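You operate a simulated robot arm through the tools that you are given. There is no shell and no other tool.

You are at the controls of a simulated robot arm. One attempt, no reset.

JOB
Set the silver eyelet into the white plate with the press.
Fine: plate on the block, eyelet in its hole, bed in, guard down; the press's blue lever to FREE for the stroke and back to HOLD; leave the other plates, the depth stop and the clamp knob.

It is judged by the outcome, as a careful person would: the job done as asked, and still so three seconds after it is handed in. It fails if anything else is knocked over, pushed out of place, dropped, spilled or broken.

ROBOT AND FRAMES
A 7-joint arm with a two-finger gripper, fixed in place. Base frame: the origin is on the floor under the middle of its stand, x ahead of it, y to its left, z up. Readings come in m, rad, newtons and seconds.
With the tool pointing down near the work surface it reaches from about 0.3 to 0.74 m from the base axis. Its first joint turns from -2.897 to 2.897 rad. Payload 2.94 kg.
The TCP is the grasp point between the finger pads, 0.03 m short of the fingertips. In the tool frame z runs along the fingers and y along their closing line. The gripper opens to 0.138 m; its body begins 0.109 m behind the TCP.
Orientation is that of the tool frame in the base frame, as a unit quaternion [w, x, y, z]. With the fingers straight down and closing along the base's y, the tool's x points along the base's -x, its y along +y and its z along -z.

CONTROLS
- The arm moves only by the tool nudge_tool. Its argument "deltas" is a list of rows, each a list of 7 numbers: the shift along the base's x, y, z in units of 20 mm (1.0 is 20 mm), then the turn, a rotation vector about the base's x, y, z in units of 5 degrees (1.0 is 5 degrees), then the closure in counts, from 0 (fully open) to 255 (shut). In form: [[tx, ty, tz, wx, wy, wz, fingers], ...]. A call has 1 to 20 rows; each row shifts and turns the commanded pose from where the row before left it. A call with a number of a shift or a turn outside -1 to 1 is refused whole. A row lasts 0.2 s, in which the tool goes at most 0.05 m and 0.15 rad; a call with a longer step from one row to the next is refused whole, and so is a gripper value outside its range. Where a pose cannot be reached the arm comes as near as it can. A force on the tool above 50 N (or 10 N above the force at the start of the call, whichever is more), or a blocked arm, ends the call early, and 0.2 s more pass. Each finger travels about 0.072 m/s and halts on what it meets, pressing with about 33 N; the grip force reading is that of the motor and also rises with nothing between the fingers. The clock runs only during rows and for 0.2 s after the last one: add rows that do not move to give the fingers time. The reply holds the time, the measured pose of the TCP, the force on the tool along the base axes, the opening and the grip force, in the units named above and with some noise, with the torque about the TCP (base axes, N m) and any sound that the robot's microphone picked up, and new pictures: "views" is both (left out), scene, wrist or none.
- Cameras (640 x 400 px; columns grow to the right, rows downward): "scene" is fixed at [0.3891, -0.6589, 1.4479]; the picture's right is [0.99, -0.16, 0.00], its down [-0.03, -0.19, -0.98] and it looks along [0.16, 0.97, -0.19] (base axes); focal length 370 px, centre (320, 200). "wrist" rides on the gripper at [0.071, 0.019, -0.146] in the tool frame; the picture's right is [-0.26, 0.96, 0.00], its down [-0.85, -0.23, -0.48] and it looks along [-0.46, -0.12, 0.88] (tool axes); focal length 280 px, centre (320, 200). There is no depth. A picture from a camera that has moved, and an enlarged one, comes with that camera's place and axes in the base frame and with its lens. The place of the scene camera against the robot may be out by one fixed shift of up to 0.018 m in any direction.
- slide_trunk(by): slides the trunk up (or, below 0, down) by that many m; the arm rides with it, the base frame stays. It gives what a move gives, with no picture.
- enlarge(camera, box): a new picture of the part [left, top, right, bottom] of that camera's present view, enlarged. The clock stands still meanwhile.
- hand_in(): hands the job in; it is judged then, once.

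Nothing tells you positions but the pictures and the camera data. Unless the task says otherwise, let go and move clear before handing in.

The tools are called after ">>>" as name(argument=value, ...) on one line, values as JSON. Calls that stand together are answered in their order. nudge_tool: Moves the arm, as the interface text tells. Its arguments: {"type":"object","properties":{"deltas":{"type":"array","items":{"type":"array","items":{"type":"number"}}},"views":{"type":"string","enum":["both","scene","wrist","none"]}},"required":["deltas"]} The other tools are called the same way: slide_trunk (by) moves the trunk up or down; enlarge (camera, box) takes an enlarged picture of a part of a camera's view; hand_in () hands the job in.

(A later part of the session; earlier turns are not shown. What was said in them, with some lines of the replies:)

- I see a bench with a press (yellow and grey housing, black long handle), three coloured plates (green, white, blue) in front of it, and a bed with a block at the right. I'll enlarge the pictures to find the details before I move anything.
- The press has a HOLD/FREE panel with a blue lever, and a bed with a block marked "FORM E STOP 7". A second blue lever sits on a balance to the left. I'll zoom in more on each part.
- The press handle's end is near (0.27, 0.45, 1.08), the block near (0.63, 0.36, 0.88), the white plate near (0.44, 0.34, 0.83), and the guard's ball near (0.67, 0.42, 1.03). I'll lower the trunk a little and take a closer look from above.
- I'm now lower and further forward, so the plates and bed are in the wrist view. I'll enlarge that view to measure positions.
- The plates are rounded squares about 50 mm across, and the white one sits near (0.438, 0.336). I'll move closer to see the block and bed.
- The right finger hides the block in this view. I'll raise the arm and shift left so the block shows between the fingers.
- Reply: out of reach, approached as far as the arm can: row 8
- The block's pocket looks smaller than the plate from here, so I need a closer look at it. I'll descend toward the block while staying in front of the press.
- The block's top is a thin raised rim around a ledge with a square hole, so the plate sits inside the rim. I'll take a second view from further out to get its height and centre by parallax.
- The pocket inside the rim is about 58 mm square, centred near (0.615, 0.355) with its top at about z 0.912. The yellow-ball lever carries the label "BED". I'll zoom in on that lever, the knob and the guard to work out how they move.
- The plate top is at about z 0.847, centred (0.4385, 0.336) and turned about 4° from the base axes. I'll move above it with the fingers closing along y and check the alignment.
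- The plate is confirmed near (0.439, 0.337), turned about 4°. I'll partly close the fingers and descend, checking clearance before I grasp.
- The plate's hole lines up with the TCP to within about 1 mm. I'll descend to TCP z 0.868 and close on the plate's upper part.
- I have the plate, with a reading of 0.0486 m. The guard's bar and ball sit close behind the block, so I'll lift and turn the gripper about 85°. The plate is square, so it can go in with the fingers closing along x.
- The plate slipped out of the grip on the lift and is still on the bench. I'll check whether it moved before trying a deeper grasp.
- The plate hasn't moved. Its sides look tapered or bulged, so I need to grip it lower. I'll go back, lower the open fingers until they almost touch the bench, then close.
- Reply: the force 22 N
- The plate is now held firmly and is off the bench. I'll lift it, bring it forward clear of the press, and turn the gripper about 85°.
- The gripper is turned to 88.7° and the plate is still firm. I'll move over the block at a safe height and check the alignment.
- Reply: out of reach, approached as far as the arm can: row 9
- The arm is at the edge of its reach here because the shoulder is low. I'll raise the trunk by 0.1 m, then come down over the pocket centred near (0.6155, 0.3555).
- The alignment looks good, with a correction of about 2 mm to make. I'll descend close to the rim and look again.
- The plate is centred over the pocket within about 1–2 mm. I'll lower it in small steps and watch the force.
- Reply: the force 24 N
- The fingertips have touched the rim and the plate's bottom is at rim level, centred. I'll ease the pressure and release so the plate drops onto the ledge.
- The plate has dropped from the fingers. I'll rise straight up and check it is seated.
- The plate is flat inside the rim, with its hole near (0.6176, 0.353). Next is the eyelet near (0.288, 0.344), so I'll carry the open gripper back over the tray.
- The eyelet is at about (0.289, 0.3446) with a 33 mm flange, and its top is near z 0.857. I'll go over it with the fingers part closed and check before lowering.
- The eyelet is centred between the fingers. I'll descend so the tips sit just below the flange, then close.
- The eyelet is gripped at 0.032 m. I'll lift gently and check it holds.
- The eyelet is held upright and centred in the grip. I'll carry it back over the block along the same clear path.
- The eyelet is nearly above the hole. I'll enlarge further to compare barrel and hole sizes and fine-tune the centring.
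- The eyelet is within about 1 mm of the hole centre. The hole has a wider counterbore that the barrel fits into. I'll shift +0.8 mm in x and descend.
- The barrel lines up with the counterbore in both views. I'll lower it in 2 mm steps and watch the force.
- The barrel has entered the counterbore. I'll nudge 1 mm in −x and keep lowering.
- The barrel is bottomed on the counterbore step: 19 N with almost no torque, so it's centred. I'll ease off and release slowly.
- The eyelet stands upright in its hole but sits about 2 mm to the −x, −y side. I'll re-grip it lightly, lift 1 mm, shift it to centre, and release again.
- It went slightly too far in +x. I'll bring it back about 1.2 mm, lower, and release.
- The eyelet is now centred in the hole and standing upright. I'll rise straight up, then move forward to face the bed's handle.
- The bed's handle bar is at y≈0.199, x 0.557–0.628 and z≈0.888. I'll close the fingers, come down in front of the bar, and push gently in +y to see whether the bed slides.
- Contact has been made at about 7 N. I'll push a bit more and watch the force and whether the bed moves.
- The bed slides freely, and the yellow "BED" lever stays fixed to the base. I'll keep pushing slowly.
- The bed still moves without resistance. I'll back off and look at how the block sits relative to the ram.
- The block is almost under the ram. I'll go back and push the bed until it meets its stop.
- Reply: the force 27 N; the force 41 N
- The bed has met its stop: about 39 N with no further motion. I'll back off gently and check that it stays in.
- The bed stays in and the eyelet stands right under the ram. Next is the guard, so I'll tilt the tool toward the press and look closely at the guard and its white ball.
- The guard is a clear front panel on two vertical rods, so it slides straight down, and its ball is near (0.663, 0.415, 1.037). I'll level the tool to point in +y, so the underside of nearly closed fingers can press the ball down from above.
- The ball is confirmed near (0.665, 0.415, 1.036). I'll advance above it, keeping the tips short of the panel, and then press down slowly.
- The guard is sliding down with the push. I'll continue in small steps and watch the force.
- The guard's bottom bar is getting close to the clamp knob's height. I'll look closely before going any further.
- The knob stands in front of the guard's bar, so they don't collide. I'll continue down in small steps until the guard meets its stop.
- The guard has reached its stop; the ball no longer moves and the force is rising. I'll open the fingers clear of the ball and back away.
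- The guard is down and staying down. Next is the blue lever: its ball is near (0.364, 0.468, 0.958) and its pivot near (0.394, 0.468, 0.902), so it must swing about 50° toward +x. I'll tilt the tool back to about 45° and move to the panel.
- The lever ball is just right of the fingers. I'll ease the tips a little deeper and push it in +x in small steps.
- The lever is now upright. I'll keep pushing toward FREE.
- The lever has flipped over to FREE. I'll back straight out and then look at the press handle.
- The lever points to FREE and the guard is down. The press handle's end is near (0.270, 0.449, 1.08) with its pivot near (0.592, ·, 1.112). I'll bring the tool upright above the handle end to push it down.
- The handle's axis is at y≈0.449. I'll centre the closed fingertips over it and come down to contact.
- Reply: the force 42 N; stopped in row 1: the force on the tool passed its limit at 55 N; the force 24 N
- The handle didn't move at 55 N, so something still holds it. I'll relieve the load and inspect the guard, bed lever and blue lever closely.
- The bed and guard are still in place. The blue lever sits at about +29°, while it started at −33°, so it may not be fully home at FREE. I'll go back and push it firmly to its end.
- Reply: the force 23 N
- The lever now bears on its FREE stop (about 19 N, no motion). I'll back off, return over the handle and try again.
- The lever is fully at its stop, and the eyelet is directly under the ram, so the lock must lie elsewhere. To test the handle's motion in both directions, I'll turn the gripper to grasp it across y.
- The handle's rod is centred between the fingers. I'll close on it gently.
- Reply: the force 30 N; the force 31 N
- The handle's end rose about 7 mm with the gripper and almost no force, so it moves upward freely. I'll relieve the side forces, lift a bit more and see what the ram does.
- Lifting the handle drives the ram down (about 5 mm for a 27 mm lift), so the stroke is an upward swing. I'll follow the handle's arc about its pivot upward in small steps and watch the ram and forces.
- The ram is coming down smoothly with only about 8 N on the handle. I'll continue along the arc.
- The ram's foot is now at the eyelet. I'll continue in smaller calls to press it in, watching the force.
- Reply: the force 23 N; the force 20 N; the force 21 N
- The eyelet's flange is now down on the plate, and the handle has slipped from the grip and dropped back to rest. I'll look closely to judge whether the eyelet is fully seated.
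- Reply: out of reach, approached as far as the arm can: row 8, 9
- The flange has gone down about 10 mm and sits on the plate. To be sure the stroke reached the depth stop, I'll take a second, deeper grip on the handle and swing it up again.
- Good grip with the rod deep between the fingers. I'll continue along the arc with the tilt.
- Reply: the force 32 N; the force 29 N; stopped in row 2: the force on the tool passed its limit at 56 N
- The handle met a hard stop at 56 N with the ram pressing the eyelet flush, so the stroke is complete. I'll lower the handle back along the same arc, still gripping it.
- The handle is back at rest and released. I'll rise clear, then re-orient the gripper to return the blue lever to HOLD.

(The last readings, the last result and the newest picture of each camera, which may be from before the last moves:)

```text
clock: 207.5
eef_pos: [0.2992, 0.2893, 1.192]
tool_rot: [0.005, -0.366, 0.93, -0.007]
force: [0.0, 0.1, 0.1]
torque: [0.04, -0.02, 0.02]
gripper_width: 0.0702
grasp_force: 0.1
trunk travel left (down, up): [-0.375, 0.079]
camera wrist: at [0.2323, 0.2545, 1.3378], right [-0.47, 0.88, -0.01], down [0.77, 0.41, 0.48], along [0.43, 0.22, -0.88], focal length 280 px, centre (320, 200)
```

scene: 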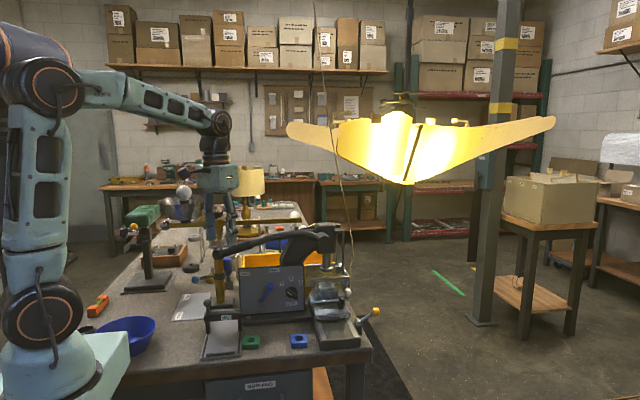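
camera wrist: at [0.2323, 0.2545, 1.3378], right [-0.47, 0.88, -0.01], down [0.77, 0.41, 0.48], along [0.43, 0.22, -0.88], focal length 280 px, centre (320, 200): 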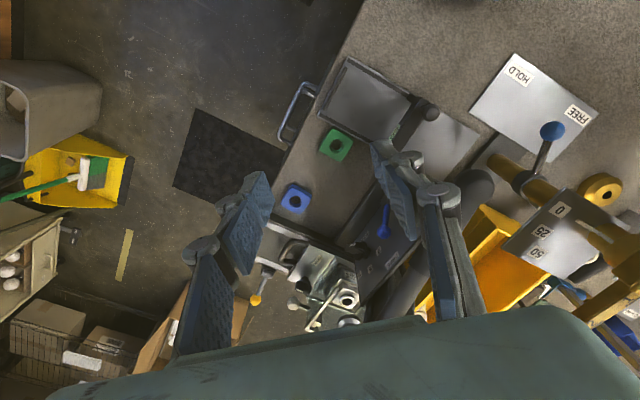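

>>> enlarge(camera="wrist", box=[280, 230, 400, 330])

>>> enlarge(camera="scene", box=[318, 265, 348, 290])

>>> nudge_tool(deltas=[[0, 0, 0, 0, 0, 1, 160], [0, 0, 0, 0, 0, 1, 172], [0, 0, 0, 0, 0, 1, 172], [0, 0, 0, 0, 0, 1, 172], [0, 0, 0, 0, 0, 1, 172], [0, 0, 0, 0, 0, 1, 172], [0, 0, 0, 0, 0, 1, 172], [0, 0, 0, 0, 0, 1, 172], [0.6, 0, -0.8, 1, 0, 1, 172], [0.7, 0, -0.8, 1, 0, 0.2, 172], [0.7, 0, -0.8, 1, 0, 0, 172], [0.7, 0, -0.9, 1, 0, 0, 172], [0.7, 0, -0.9, 1, 0, 0, 172], [0.7, 0, -0.9, 1, 0, 0, 172], [0.7, 0, -0.9, 1, 0, 0, 172], [0.8, 0, -1, 1, 0, 0, 172], [0.8, 0, -1, 1, 0, 0, 172], [0, 0, 0, 0, 0, 0, 172]], views="both")

```text
4.00 times, centred on (340, 280) of wrist
camera zoom: at [0.2323, 0.2545, 1.3378], right [-0.47, 0.88, -0.01], down [0.77, 0.41, 0.48], along [0.43, 0.22, -0.88], focal length 1122 px, centre (240, -120)
```

zoom: 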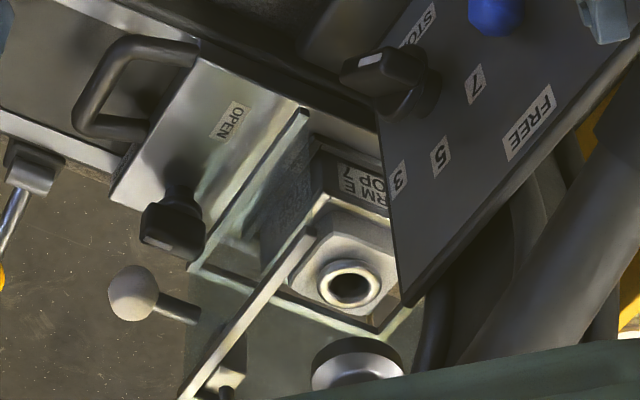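

```text
16.00 times, centred on (333, 278) of scene
camera zoom: at [0.3891, -0.6589, 1.4479], right [0.99, -0.16, 0.0], down [-0.03, -0.19, -0.98], along [0.16, 0.97, -0.19], focal length 5917 px, centre (112, -1040)
```

zoom: 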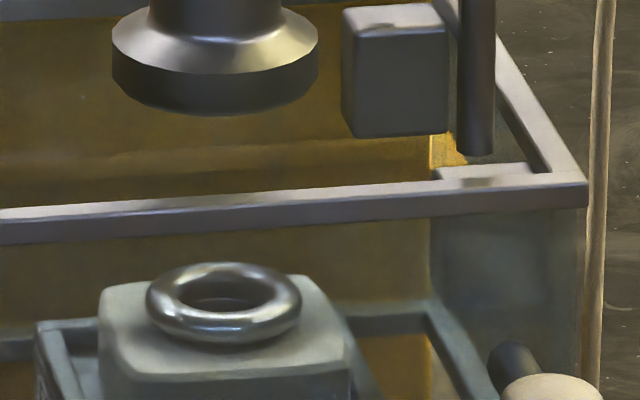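

```text
clock: 211.3
eef_pos: [0.4246, 0.2899, 1.0344]
tool_rot: [0.276, -0.644, 0.658, 0.276]
force: [0.2, 0.1, -0.9]
torque: [0.04, 0.03, 0.03]
gripper_width: 0.045
grasp_force: 0.1
trunk travel left (down, up): [-0.375, 0.079]
camera wrist: at [0.4035, 0.1353, 1.0864], right [-0.96, 0.2, 0.19], down [0.24, 0.24, 0.94], along [0.14, 0.95, -0.28], focal length 280 px, centre (320, 200)
```

scene: 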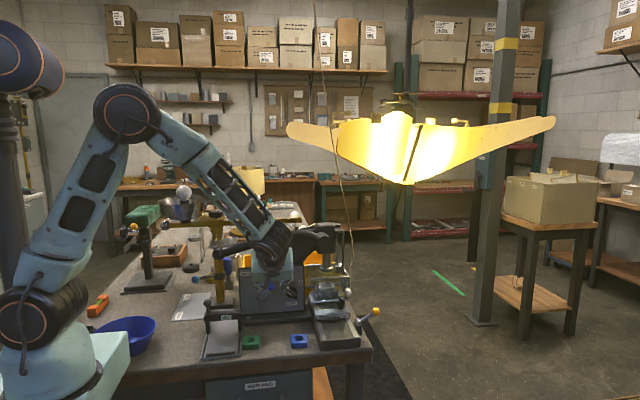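
wrist: 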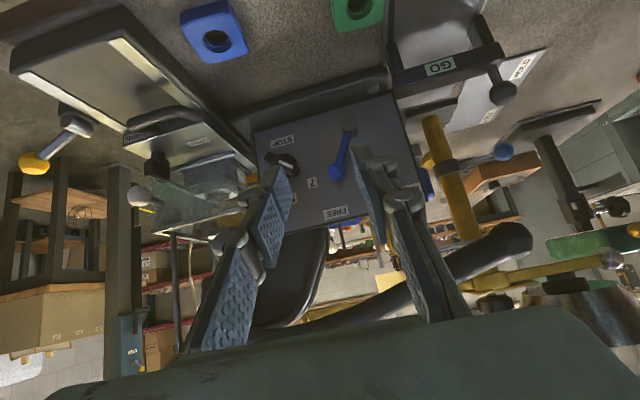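

The eyelet looks identical after both strokes, flush on the plate, so it's seated. The lever ball is between the open fingers, and I'll approach it keeping clear of the depth-stop knob.

>>> nudge_tool(deltas=[[0.1, 0.8, -0.5, 0, 0, 0, 172], [0, 0.9, -0.5, 0, 0, 0, 172], [0, 0.9, -0.5, 0, 0, 0, 172], [0, 0.9, -0.5, 0, 0, 0, 172], [0, 0.9, -0.4, 0, 0, 0, 172], [0, 0.9, -0.4, 0, 0, 0, 172], [0, 0.6, -0.2, 0, 0, 0, 172], [0, 0, 0, 0, 0, 0, 172]], views="wrist")

>>> enlarge(camera="wrist", box=[200, 80, 440, 230])

>>> enlarge(camera="scene", box=[235, 250, 315, 310])

```text
clock: 213.1
eef_pos: [0.4291, 0.4062, 0.9737]
tool_rot: [0.277, -0.644, 0.659, 0.274]
force: [0.6, -1.1, -0.2]
torque: [-0.01, -0.01, 0.0]
gripper_width: 0.0448
grasp_force: 0.0
trunk travel left (down, up): [-0.375, 0.079]
camera wrist: at [0.4061, 0.2519, 1.0257], right [-0.96, 0.2, 0.19], down [0.24, 0.25, 0.94], along [0.14, 0.95, -0.28], focal length 280 px, centre (320, 200)
```

wrist: 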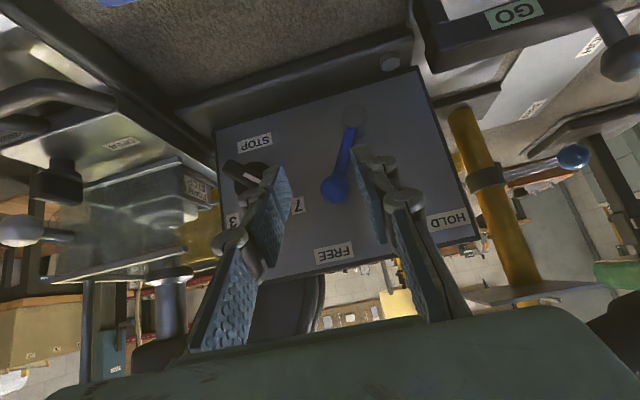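

```text
2.67 times, centred on (320, 155) of wrist
camera zoom: at [0.4061, 0.2519, 1.0257], right [-0.96, 0.2, 0.19], down [0.24, 0.25, 0.94], along [0.14, 0.95, -0.28], focal length 748 px, centre (320, 320)
```

zoom: 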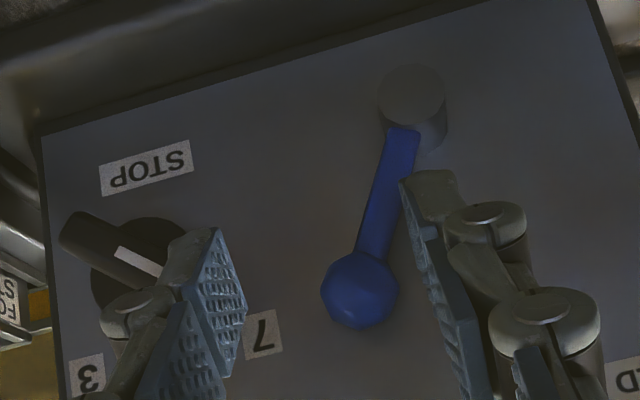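

```text
6.67 times, centred on (275, 280) of scene
camera zoom: at [0.3891, -0.6589, 1.4479], right [0.99, -0.16, 0.0], down [-0.03, -0.19, -0.98], along [0.16, 0.97, -0.19], focal length 2465 px, centre (620, -333)
```

zoom: 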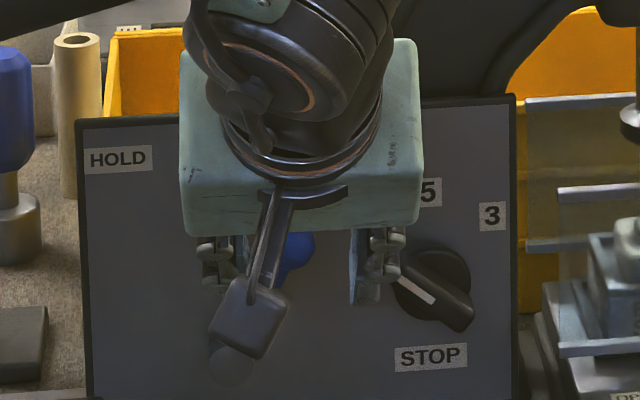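

>>> nudge_tool(deltas=[[-0.15, 0.4, 0, 0, 0, 0, 172], [0, 0.6, 0, 0, 0, 0, 172], [0, 0.6, 0, 0, 0, 0, 172], [0, 0.2, -0.1, 0, 0, 0, 172], [0, 0, 0, 0, 0, 0, 172]], views="wrist")

>>> enlarge(camera="wrist", box=[200, 80, 440, 230])

>>> enlarge(camera="scene", box=[235, 250, 315, 310])

```text
clock: 214.3
eef_pos: [0.4254, 0.4417, 0.9724]
tool_rot: [0.276, -0.644, 0.659, 0.274]
force: [0.2, 1.4, -0.2]
torque: [-0.02, -0.03, 0.03]
gripper_width: 0.0445
grasp_force: 0.0
trunk travel left (down, up): [-0.375, 0.079]
camera wrist: at [0.4035, 0.2882, 1.0246], right [-0.96, 0.2, 0.19], down [0.24, 0.25, 0.94], along [0.14, 0.95, -0.28], focal length 280 px, centre (320, 200)
```

wrist: 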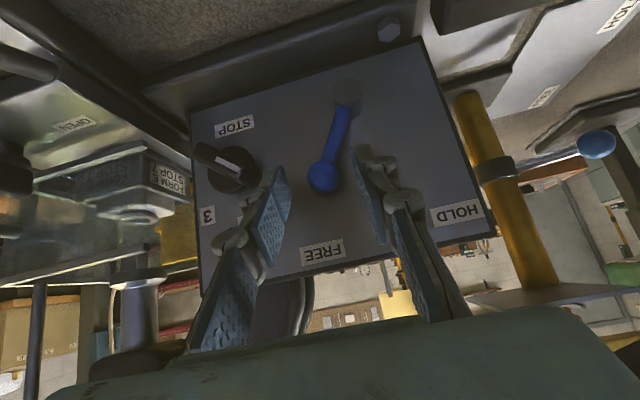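

```text
2.67 times, centred on (320, 155) of wrist
camera zoom: at [0.4035, 0.2882, 1.0246], right [-0.96, 0.2, 0.19], down [0.24, 0.25, 0.94], along [0.14, 0.95, -0.28], focal length 748 px, centre (320, 320)
```

zoom: 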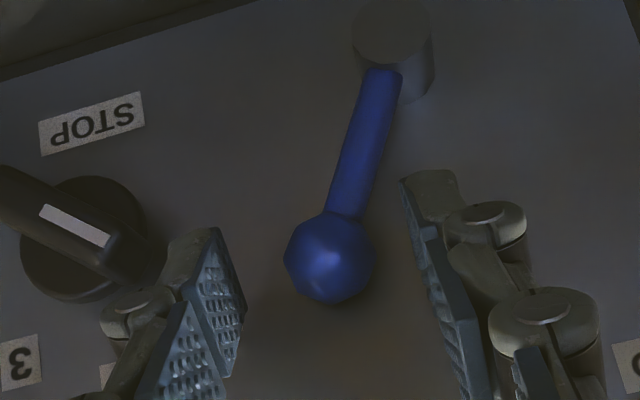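

```text
6.67 times, centred on (275, 280) of scene
camera zoom: at [0.3891, -0.6589, 1.4479], right [0.99, -0.16, 0.0], down [-0.03, -0.19, -0.98], along [0.16, 0.97, -0.19], focal length 2465 px, centre (620, -333)
```

zoom: 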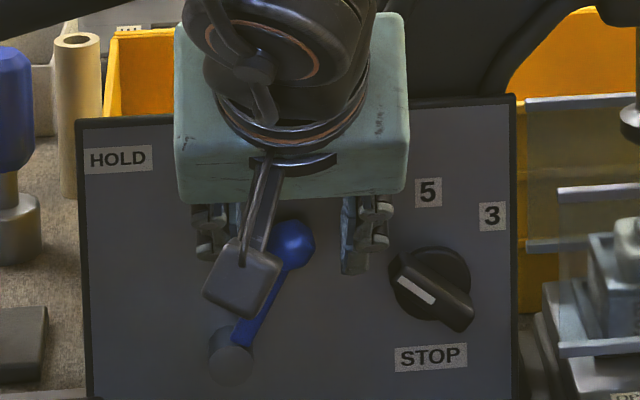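

The ball is between the fingers with clearance to the depth-stop knob. I'll swing the lever toward HOLD by moving −x.

>>> nudge_tool(deltas=[[-0.3, 0, 0, 0, 0, 0, 172], [-0.3, 0, 0, 0, 0, 0, 172], [-0.3, 0, 0, 0, 0, 0, 172], [-0.3, 0, 0, 0, 0, 0, 172], [-0.3, 0, 0, 0, 0, 0, 172], [-0.3, 0, 0, 0, 0, 0, 172], [-0.3, 0, 0, 0, 0, 0, 172], [-0.3, 0, 0, 0, 0, 0, 172], [0, 0, 0, 0, 0, 0, 172]], views="none")

>>> enlarge(camera="scene", box=[225, 250, 305, 310])

```text
clock: 216.3
eef_pos: [0.3765, 0.441, 0.9724]
tool_rot: [0.276, -0.644, 0.659, 0.274]
force: [-0.1, 0.0, -0.4]
torque: [-0.01, 0.02, 0.0]
gripper_width: 0.0448
grasp_force: 0.1
trunk travel left (down, up): [-0.375, 0.079]
```

```text
6.67 times, centred on (265, 280) of scene
camera zoom: at [0.3891, -0.6589, 1.4479], right [0.99, -0.16, 0.0], down [-0.03, -0.19, -0.98], along [0.16, 0.97, -0.19], focal length 2465 px, centre (687, -333)
```

zoom: 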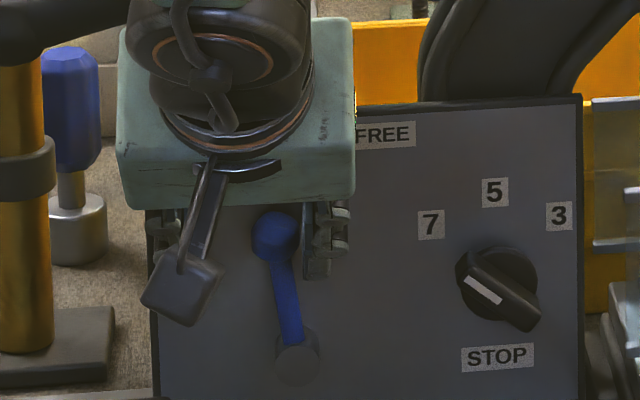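

>>> nudge_tool(deltas=[[-0.3, 0, 0, 0, 0, 0, 172], [-0.3, 0, 0, 0, 0, 0, 172], [-0.3, 0, 0, 0, 0, 0, 172], [-0.2, 0, 0, 0, 0, 0, 172], [0, 0, 0, 0, 0, 0, 172]], views="none")

>>> enlarge(camera="scene", box=[225, 250, 305, 310])

>>> nudge_tool(deltas=[[-0.2, 0, 0, 0, 0, 0, 172], [0, 0, 0, 0, 0, 0, 172]], views="none")

>>> nudge_tool(deltas=[[-0.2, 0, 0, 0, 0, 0, 172], [0, 0, 0, 0, 0, 0, 172]], views="none")

>>> enlarge(camera="scene", box=[225, 250, 305, 310])

```text
clock: 217.5
eef_pos: [0.3543, 0.4413, 0.9732]
tool_rot: [0.276, -0.644, 0.658, 0.275]
force: [-0.6, 0.6, -0.2]
torque: [0.02, -0.02, 0.01]
gripper_width: 0.0449
grasp_force: 0.0
trunk travel left (down, up): [-0.375, 0.079]
```

```text
6.67 times, centred on (265, 280) of scene
camera zoom: at [0.3891, -0.6589, 1.4479], right [0.99, -0.16, 0.0], down [-0.03, -0.19, -0.98], along [0.16, 0.97, -0.19], focal length 2465 px, centre (687, -333)
```

zoom: 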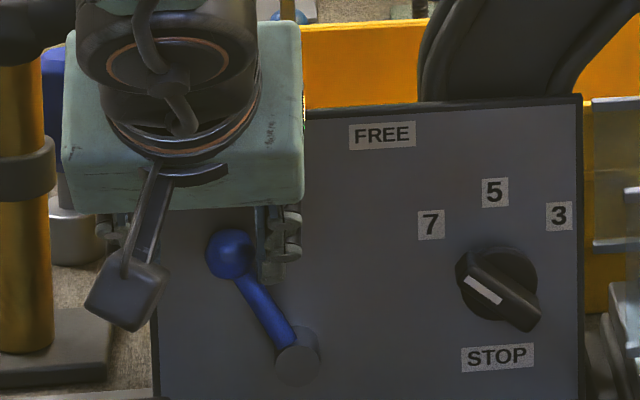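

```text
clock: 218.1
eef_pos: [0.3525, 0.4407, 0.9734]
tool_rot: [0.276, -0.644, 0.658, 0.275]
force: [0.9, -0.3, 0.2]
torque: [-0.03, 0.02, -0.04]
gripper_width: 0.0451
grasp_force: 0.4
trunk travel left (down, up): [-0.375, 0.079]
```

```text
clock: 218.7
eef_pos: [0.348, 0.4428, 0.9729]
tool_rot: [0.276, -0.644, 0.659, 0.274]
force: [6.9, -1.2, 2.5]
torque: [0.02, -0.18, -0.19]
gripper_width: 0.049
grasp_force: 3.6
trunk travel left (down, up): [-0.375, 0.079]
```

```text
6.67 times, centred on (265, 280) of scene
camera zoom: at [0.3891, -0.6589, 1.4479], right [0.99, -0.16, 0.0], down [-0.03, -0.19, -0.98], along [0.16, 0.97, -0.19], focal length 2465 px, centre (687, -333)
```

zoom: 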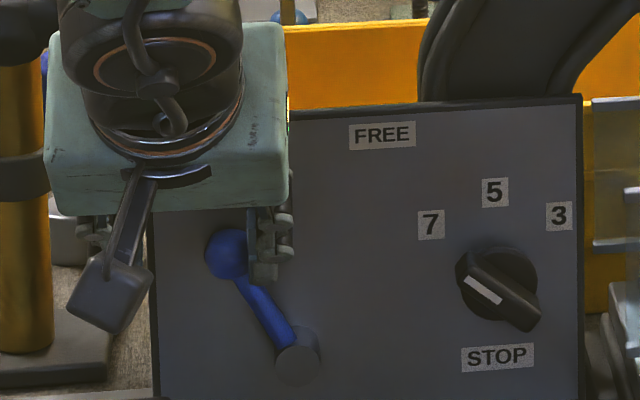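

The lever is back at its HOLD stop. I'll ease off and back straight out, then check everything.

>>> nudge_tool(deltas=[[0.35, 0, 0, 0, 0, 0, 172], [0, -0.8, 0, 0, 0, 0, 172], [0, -1, 0, 0, 0, 0, 172], [0, -1, 0, 0, 0, 0, 172], [0, -1, 0, 0, 0, 0, 172], [0, -1, 0.3, 0, 0, 0, 172], [0, -1, 0.8, 0, 0, 0, 172], [0, -1, 1, 0, 0, 0, 172], [0, -1, 1, 0, 0, 0, 172], [-0.3, -1, 1, 0, 0, 0, 172], [-0.3, -1, 1, 0, 0, 0, 172], [0, 0, 0, 0, 0, 0, 172]], views="both")

>>> enlarge(camera="scene", box=[235, 250, 315, 310])

>>> enlarge(camera="scene", box=[305, 240, 375, 340])

>>> enlarge(camera="wrist", box=[90, 80, 330, 250])

```text
clock: 221.3
eef_pos: [0.343, 0.2441, 1.0754]
tool_rot: [0.276, -0.644, 0.659, 0.274]
force: [-0.6, -0.5, -0.3]
torque: [0.01, 0.0, -0.01]
gripper_width: 0.0452
grasp_force: 0.0
trunk travel left (down, up): [-0.375, 0.079]
camera wrist: at [0.3205, 0.0906, 1.128], right [-0.96, 0.2, 0.19], down [0.24, 0.25, 0.94], along [0.14, 0.95, -0.29], focal length 280 px, centre (320, 200)
```

scene: 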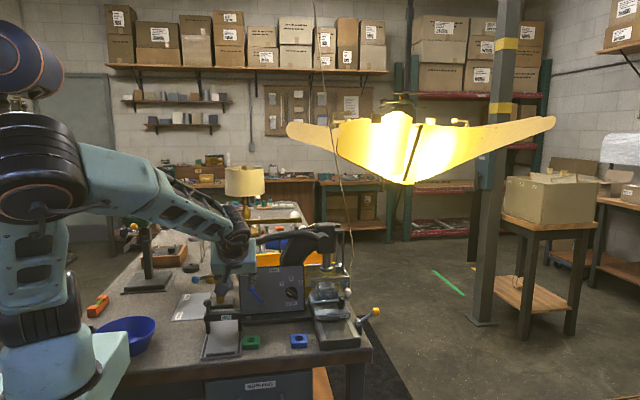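
wrist: 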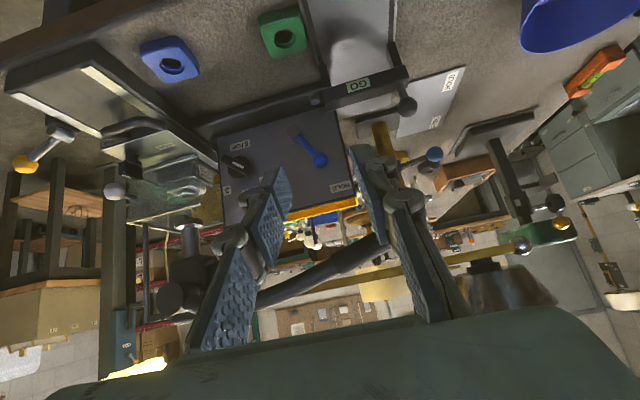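

```text
6.67 times, centred on (275, 280) of scene
camera zoom: at [0.3891, -0.6589, 1.4479], right [0.99, -0.16, 0.0], down [-0.03, -0.19, -0.98], along [0.16, 0.97, -0.19], focal length 2465 px, centre (620, -333)
```

zoom: 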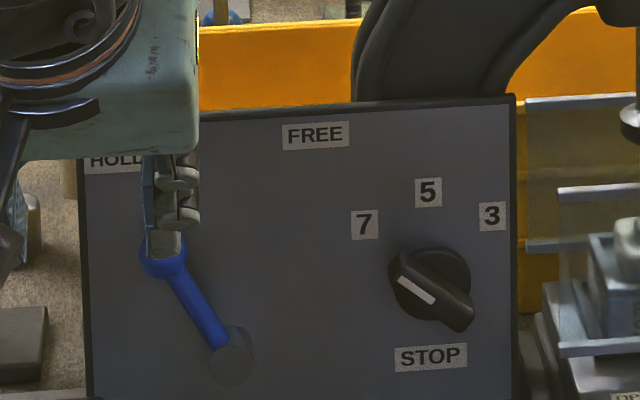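

```text
4.00 times, centred on (340, 290) of scene
camera zoom: at [0.3891, -0.6589, 1.4479], right [0.99, -0.16, 0.0], down [-0.03, -0.19, -0.98], along [0.16, 0.97, -0.19], focal length 1479 px, centre (240, -160)
```

zoom: 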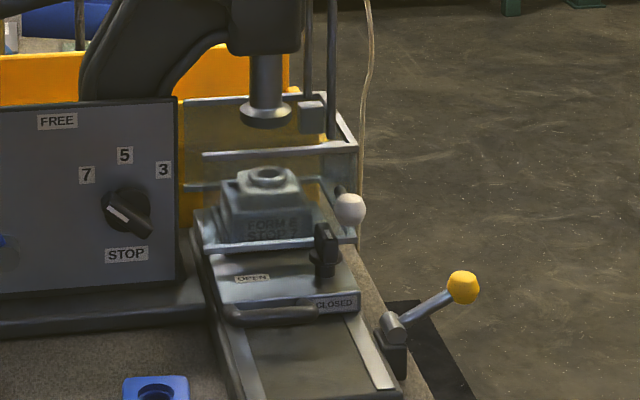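

```text
2.35 times, centred on (210, 165) of wrist
camera zoom: at [0.3205, 0.0906, 1.128], right [-0.96, 0.2, 0.19], down [0.24, 0.25, 0.94], along [0.14, 0.95, -0.29], focal length 660 px, centre (579, 282)
```

zoom: 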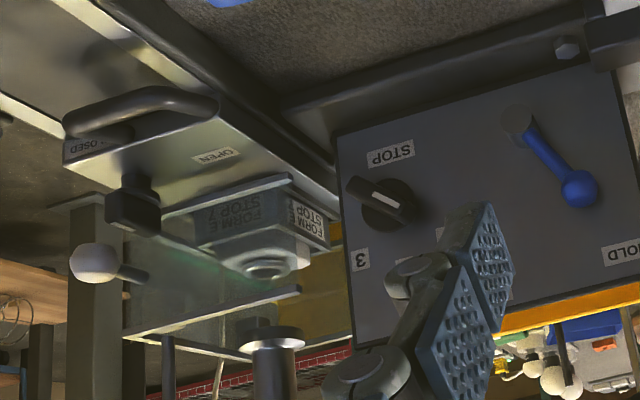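

The lever is at HOLD, the guard is down, the bed is in, and the eyelet is flush in the white plate. I'll move the arm clear and take a last look at everything before handing in.

>>> nudge_tool(deltas=[[-0.3, -0.5, 1, -1, 0, 0, 172], [-0.3, -0.5, 1, -1, 0, 0, 172], [-0.3, -0.5, 1, -1, 0, 0, 100], [-0.3, -0.5, 1, -1, 0, 0, 60], [-0.3, -0.5, 1, -1, 0, 0, 0], [0, -0.5, 1, -1, 0, 0, 0], [0, 0, 0.5, -1, 0, 0, 0], [0, 0, 0, -1, 0, 0, 0], [0, 0, 0, -1, 0, 0, 0], [0, 0, 0, 0, 0, 0, 0]], views="both")

>>> enlarge(camera="scene", box=[180, 210, 390, 370])

>>> enlarge(camera="scene", box=[310, 260, 360, 300])

>>> enlarge(camera="scene", box=[80, 160, 260, 360])

```text
clock: 223.5
eef_pos: [0.3127, 0.1863, 1.204]
tool_rot: [0.008, -0.7, 0.714, 0.0]
force: [0.3, 0.5, -0.5]
torque: [-0.02, -0.02, -0.01]
gripper_width: 0.1377
grasp_force: 0.1
trunk travel left (down, up): [-0.375, 0.079]
camera wrist: at [0.2904, 0.1131, 1.3504], right [-0.96, 0.28, -0.01], down [0.24, 0.84, 0.49], along [0.14, 0.47, -0.87], focal length 280 px, centre (320, 200)
```

scene: 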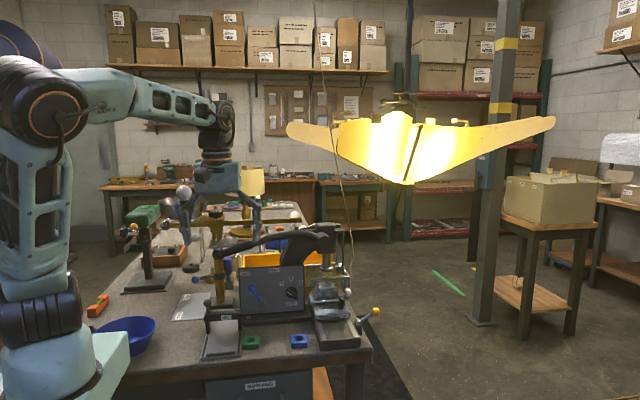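
wrist: 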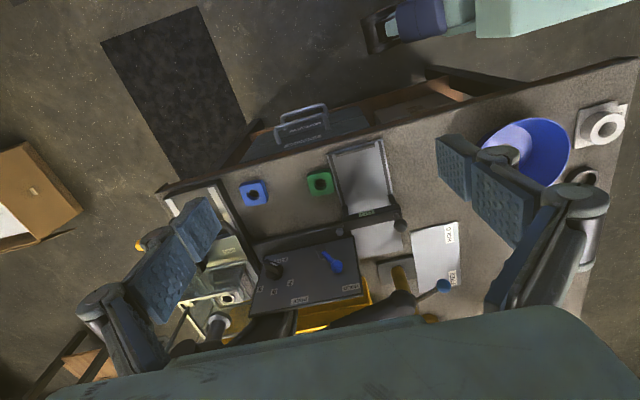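

```text
2.50 times, centred on (285, 290) of scene
camera zoom: at [0.3891, -0.6589, 1.4479], right [0.99, -0.16, 0.0], down [-0.03, -0.19, -0.98], along [0.16, 0.97, -0.19], focal length 924 px, centre (408, -25)
```

zoom: 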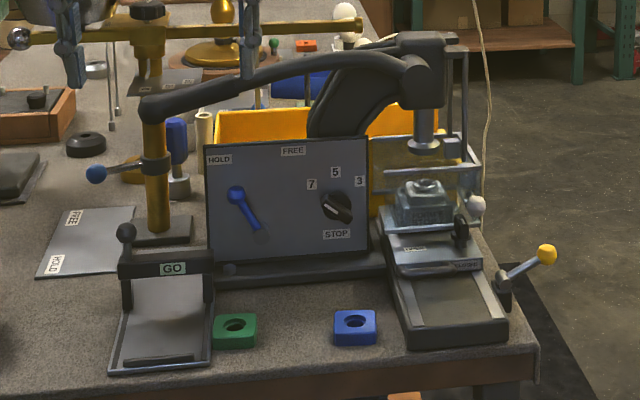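

```text
10.00 times, centred on (335, 280) of scene
camera zoom: at [0.3891, -0.6589, 1.4479], right [0.99, -0.16, 0.0], down [-0.03, -0.19, -0.98], along [0.16, 0.97, -0.19], focal length 3698 px, centre (170, -600)
```

zoom: 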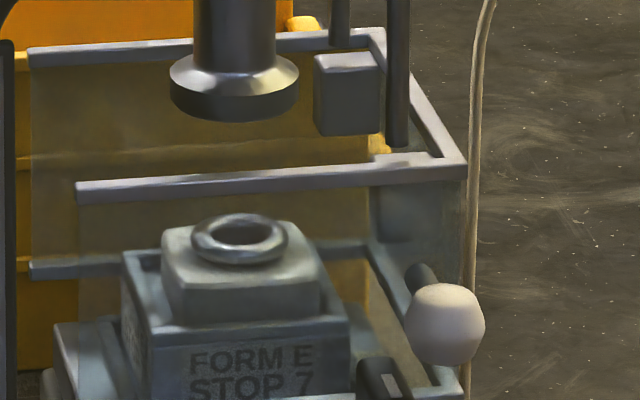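

```text
2.00 times, centred on (170, 260) of scene
camera zoom: at [0.3891, -0.6589, 1.4479], right [0.99, -0.16, 0.0], down [-0.03, -0.19, -0.98], along [0.16, 0.97, -0.19], focal length 740 px, centre (620, 80)
```

zoom: 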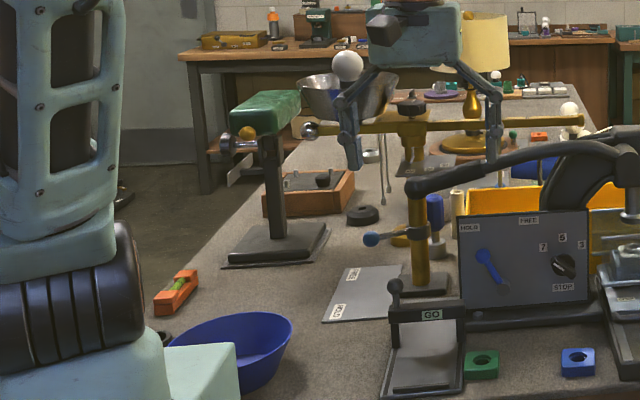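

Nothing else on the bench has moved: the other plates, depth stop, clamp knob, tray and balance all look as they did at the start. The eyelet is set in the white plate on the block, with the bed in, guard down, lever at HOLD, handle at rest and the arm clear. I'm handing in.

>>> hand_in()

```text
The job is handed in.
```

I set the silver eyelet into the white plate with the press, and I've handed the job in. In the last pictures its flange sits flush on the plate.

- **Press left as:** white plate on the block, bed pushed in to its stop, guard down, blue lever back at HOLD, and the handle at rest. The arm is clear.
- **Stroke:** the handle works upward: lifting it brings the ram down. I took two strokes. On the first, the handle slipped from the grip near the end and dropped back to rest. On the second it met a hard stop, and the eyelet looked the same after both.
- **Plate pickup:** the white plate slipped out of the first grip but stayed in place on the bench. I re-gripped it lower.
- **Handle test:** before finding the stroke direction I pushed the handle down with about 55 N, and it didn't move.
- **Left alone:** the blue and green plates, the depth stop (still at 7) and the clamp knob look unchanged from the start.
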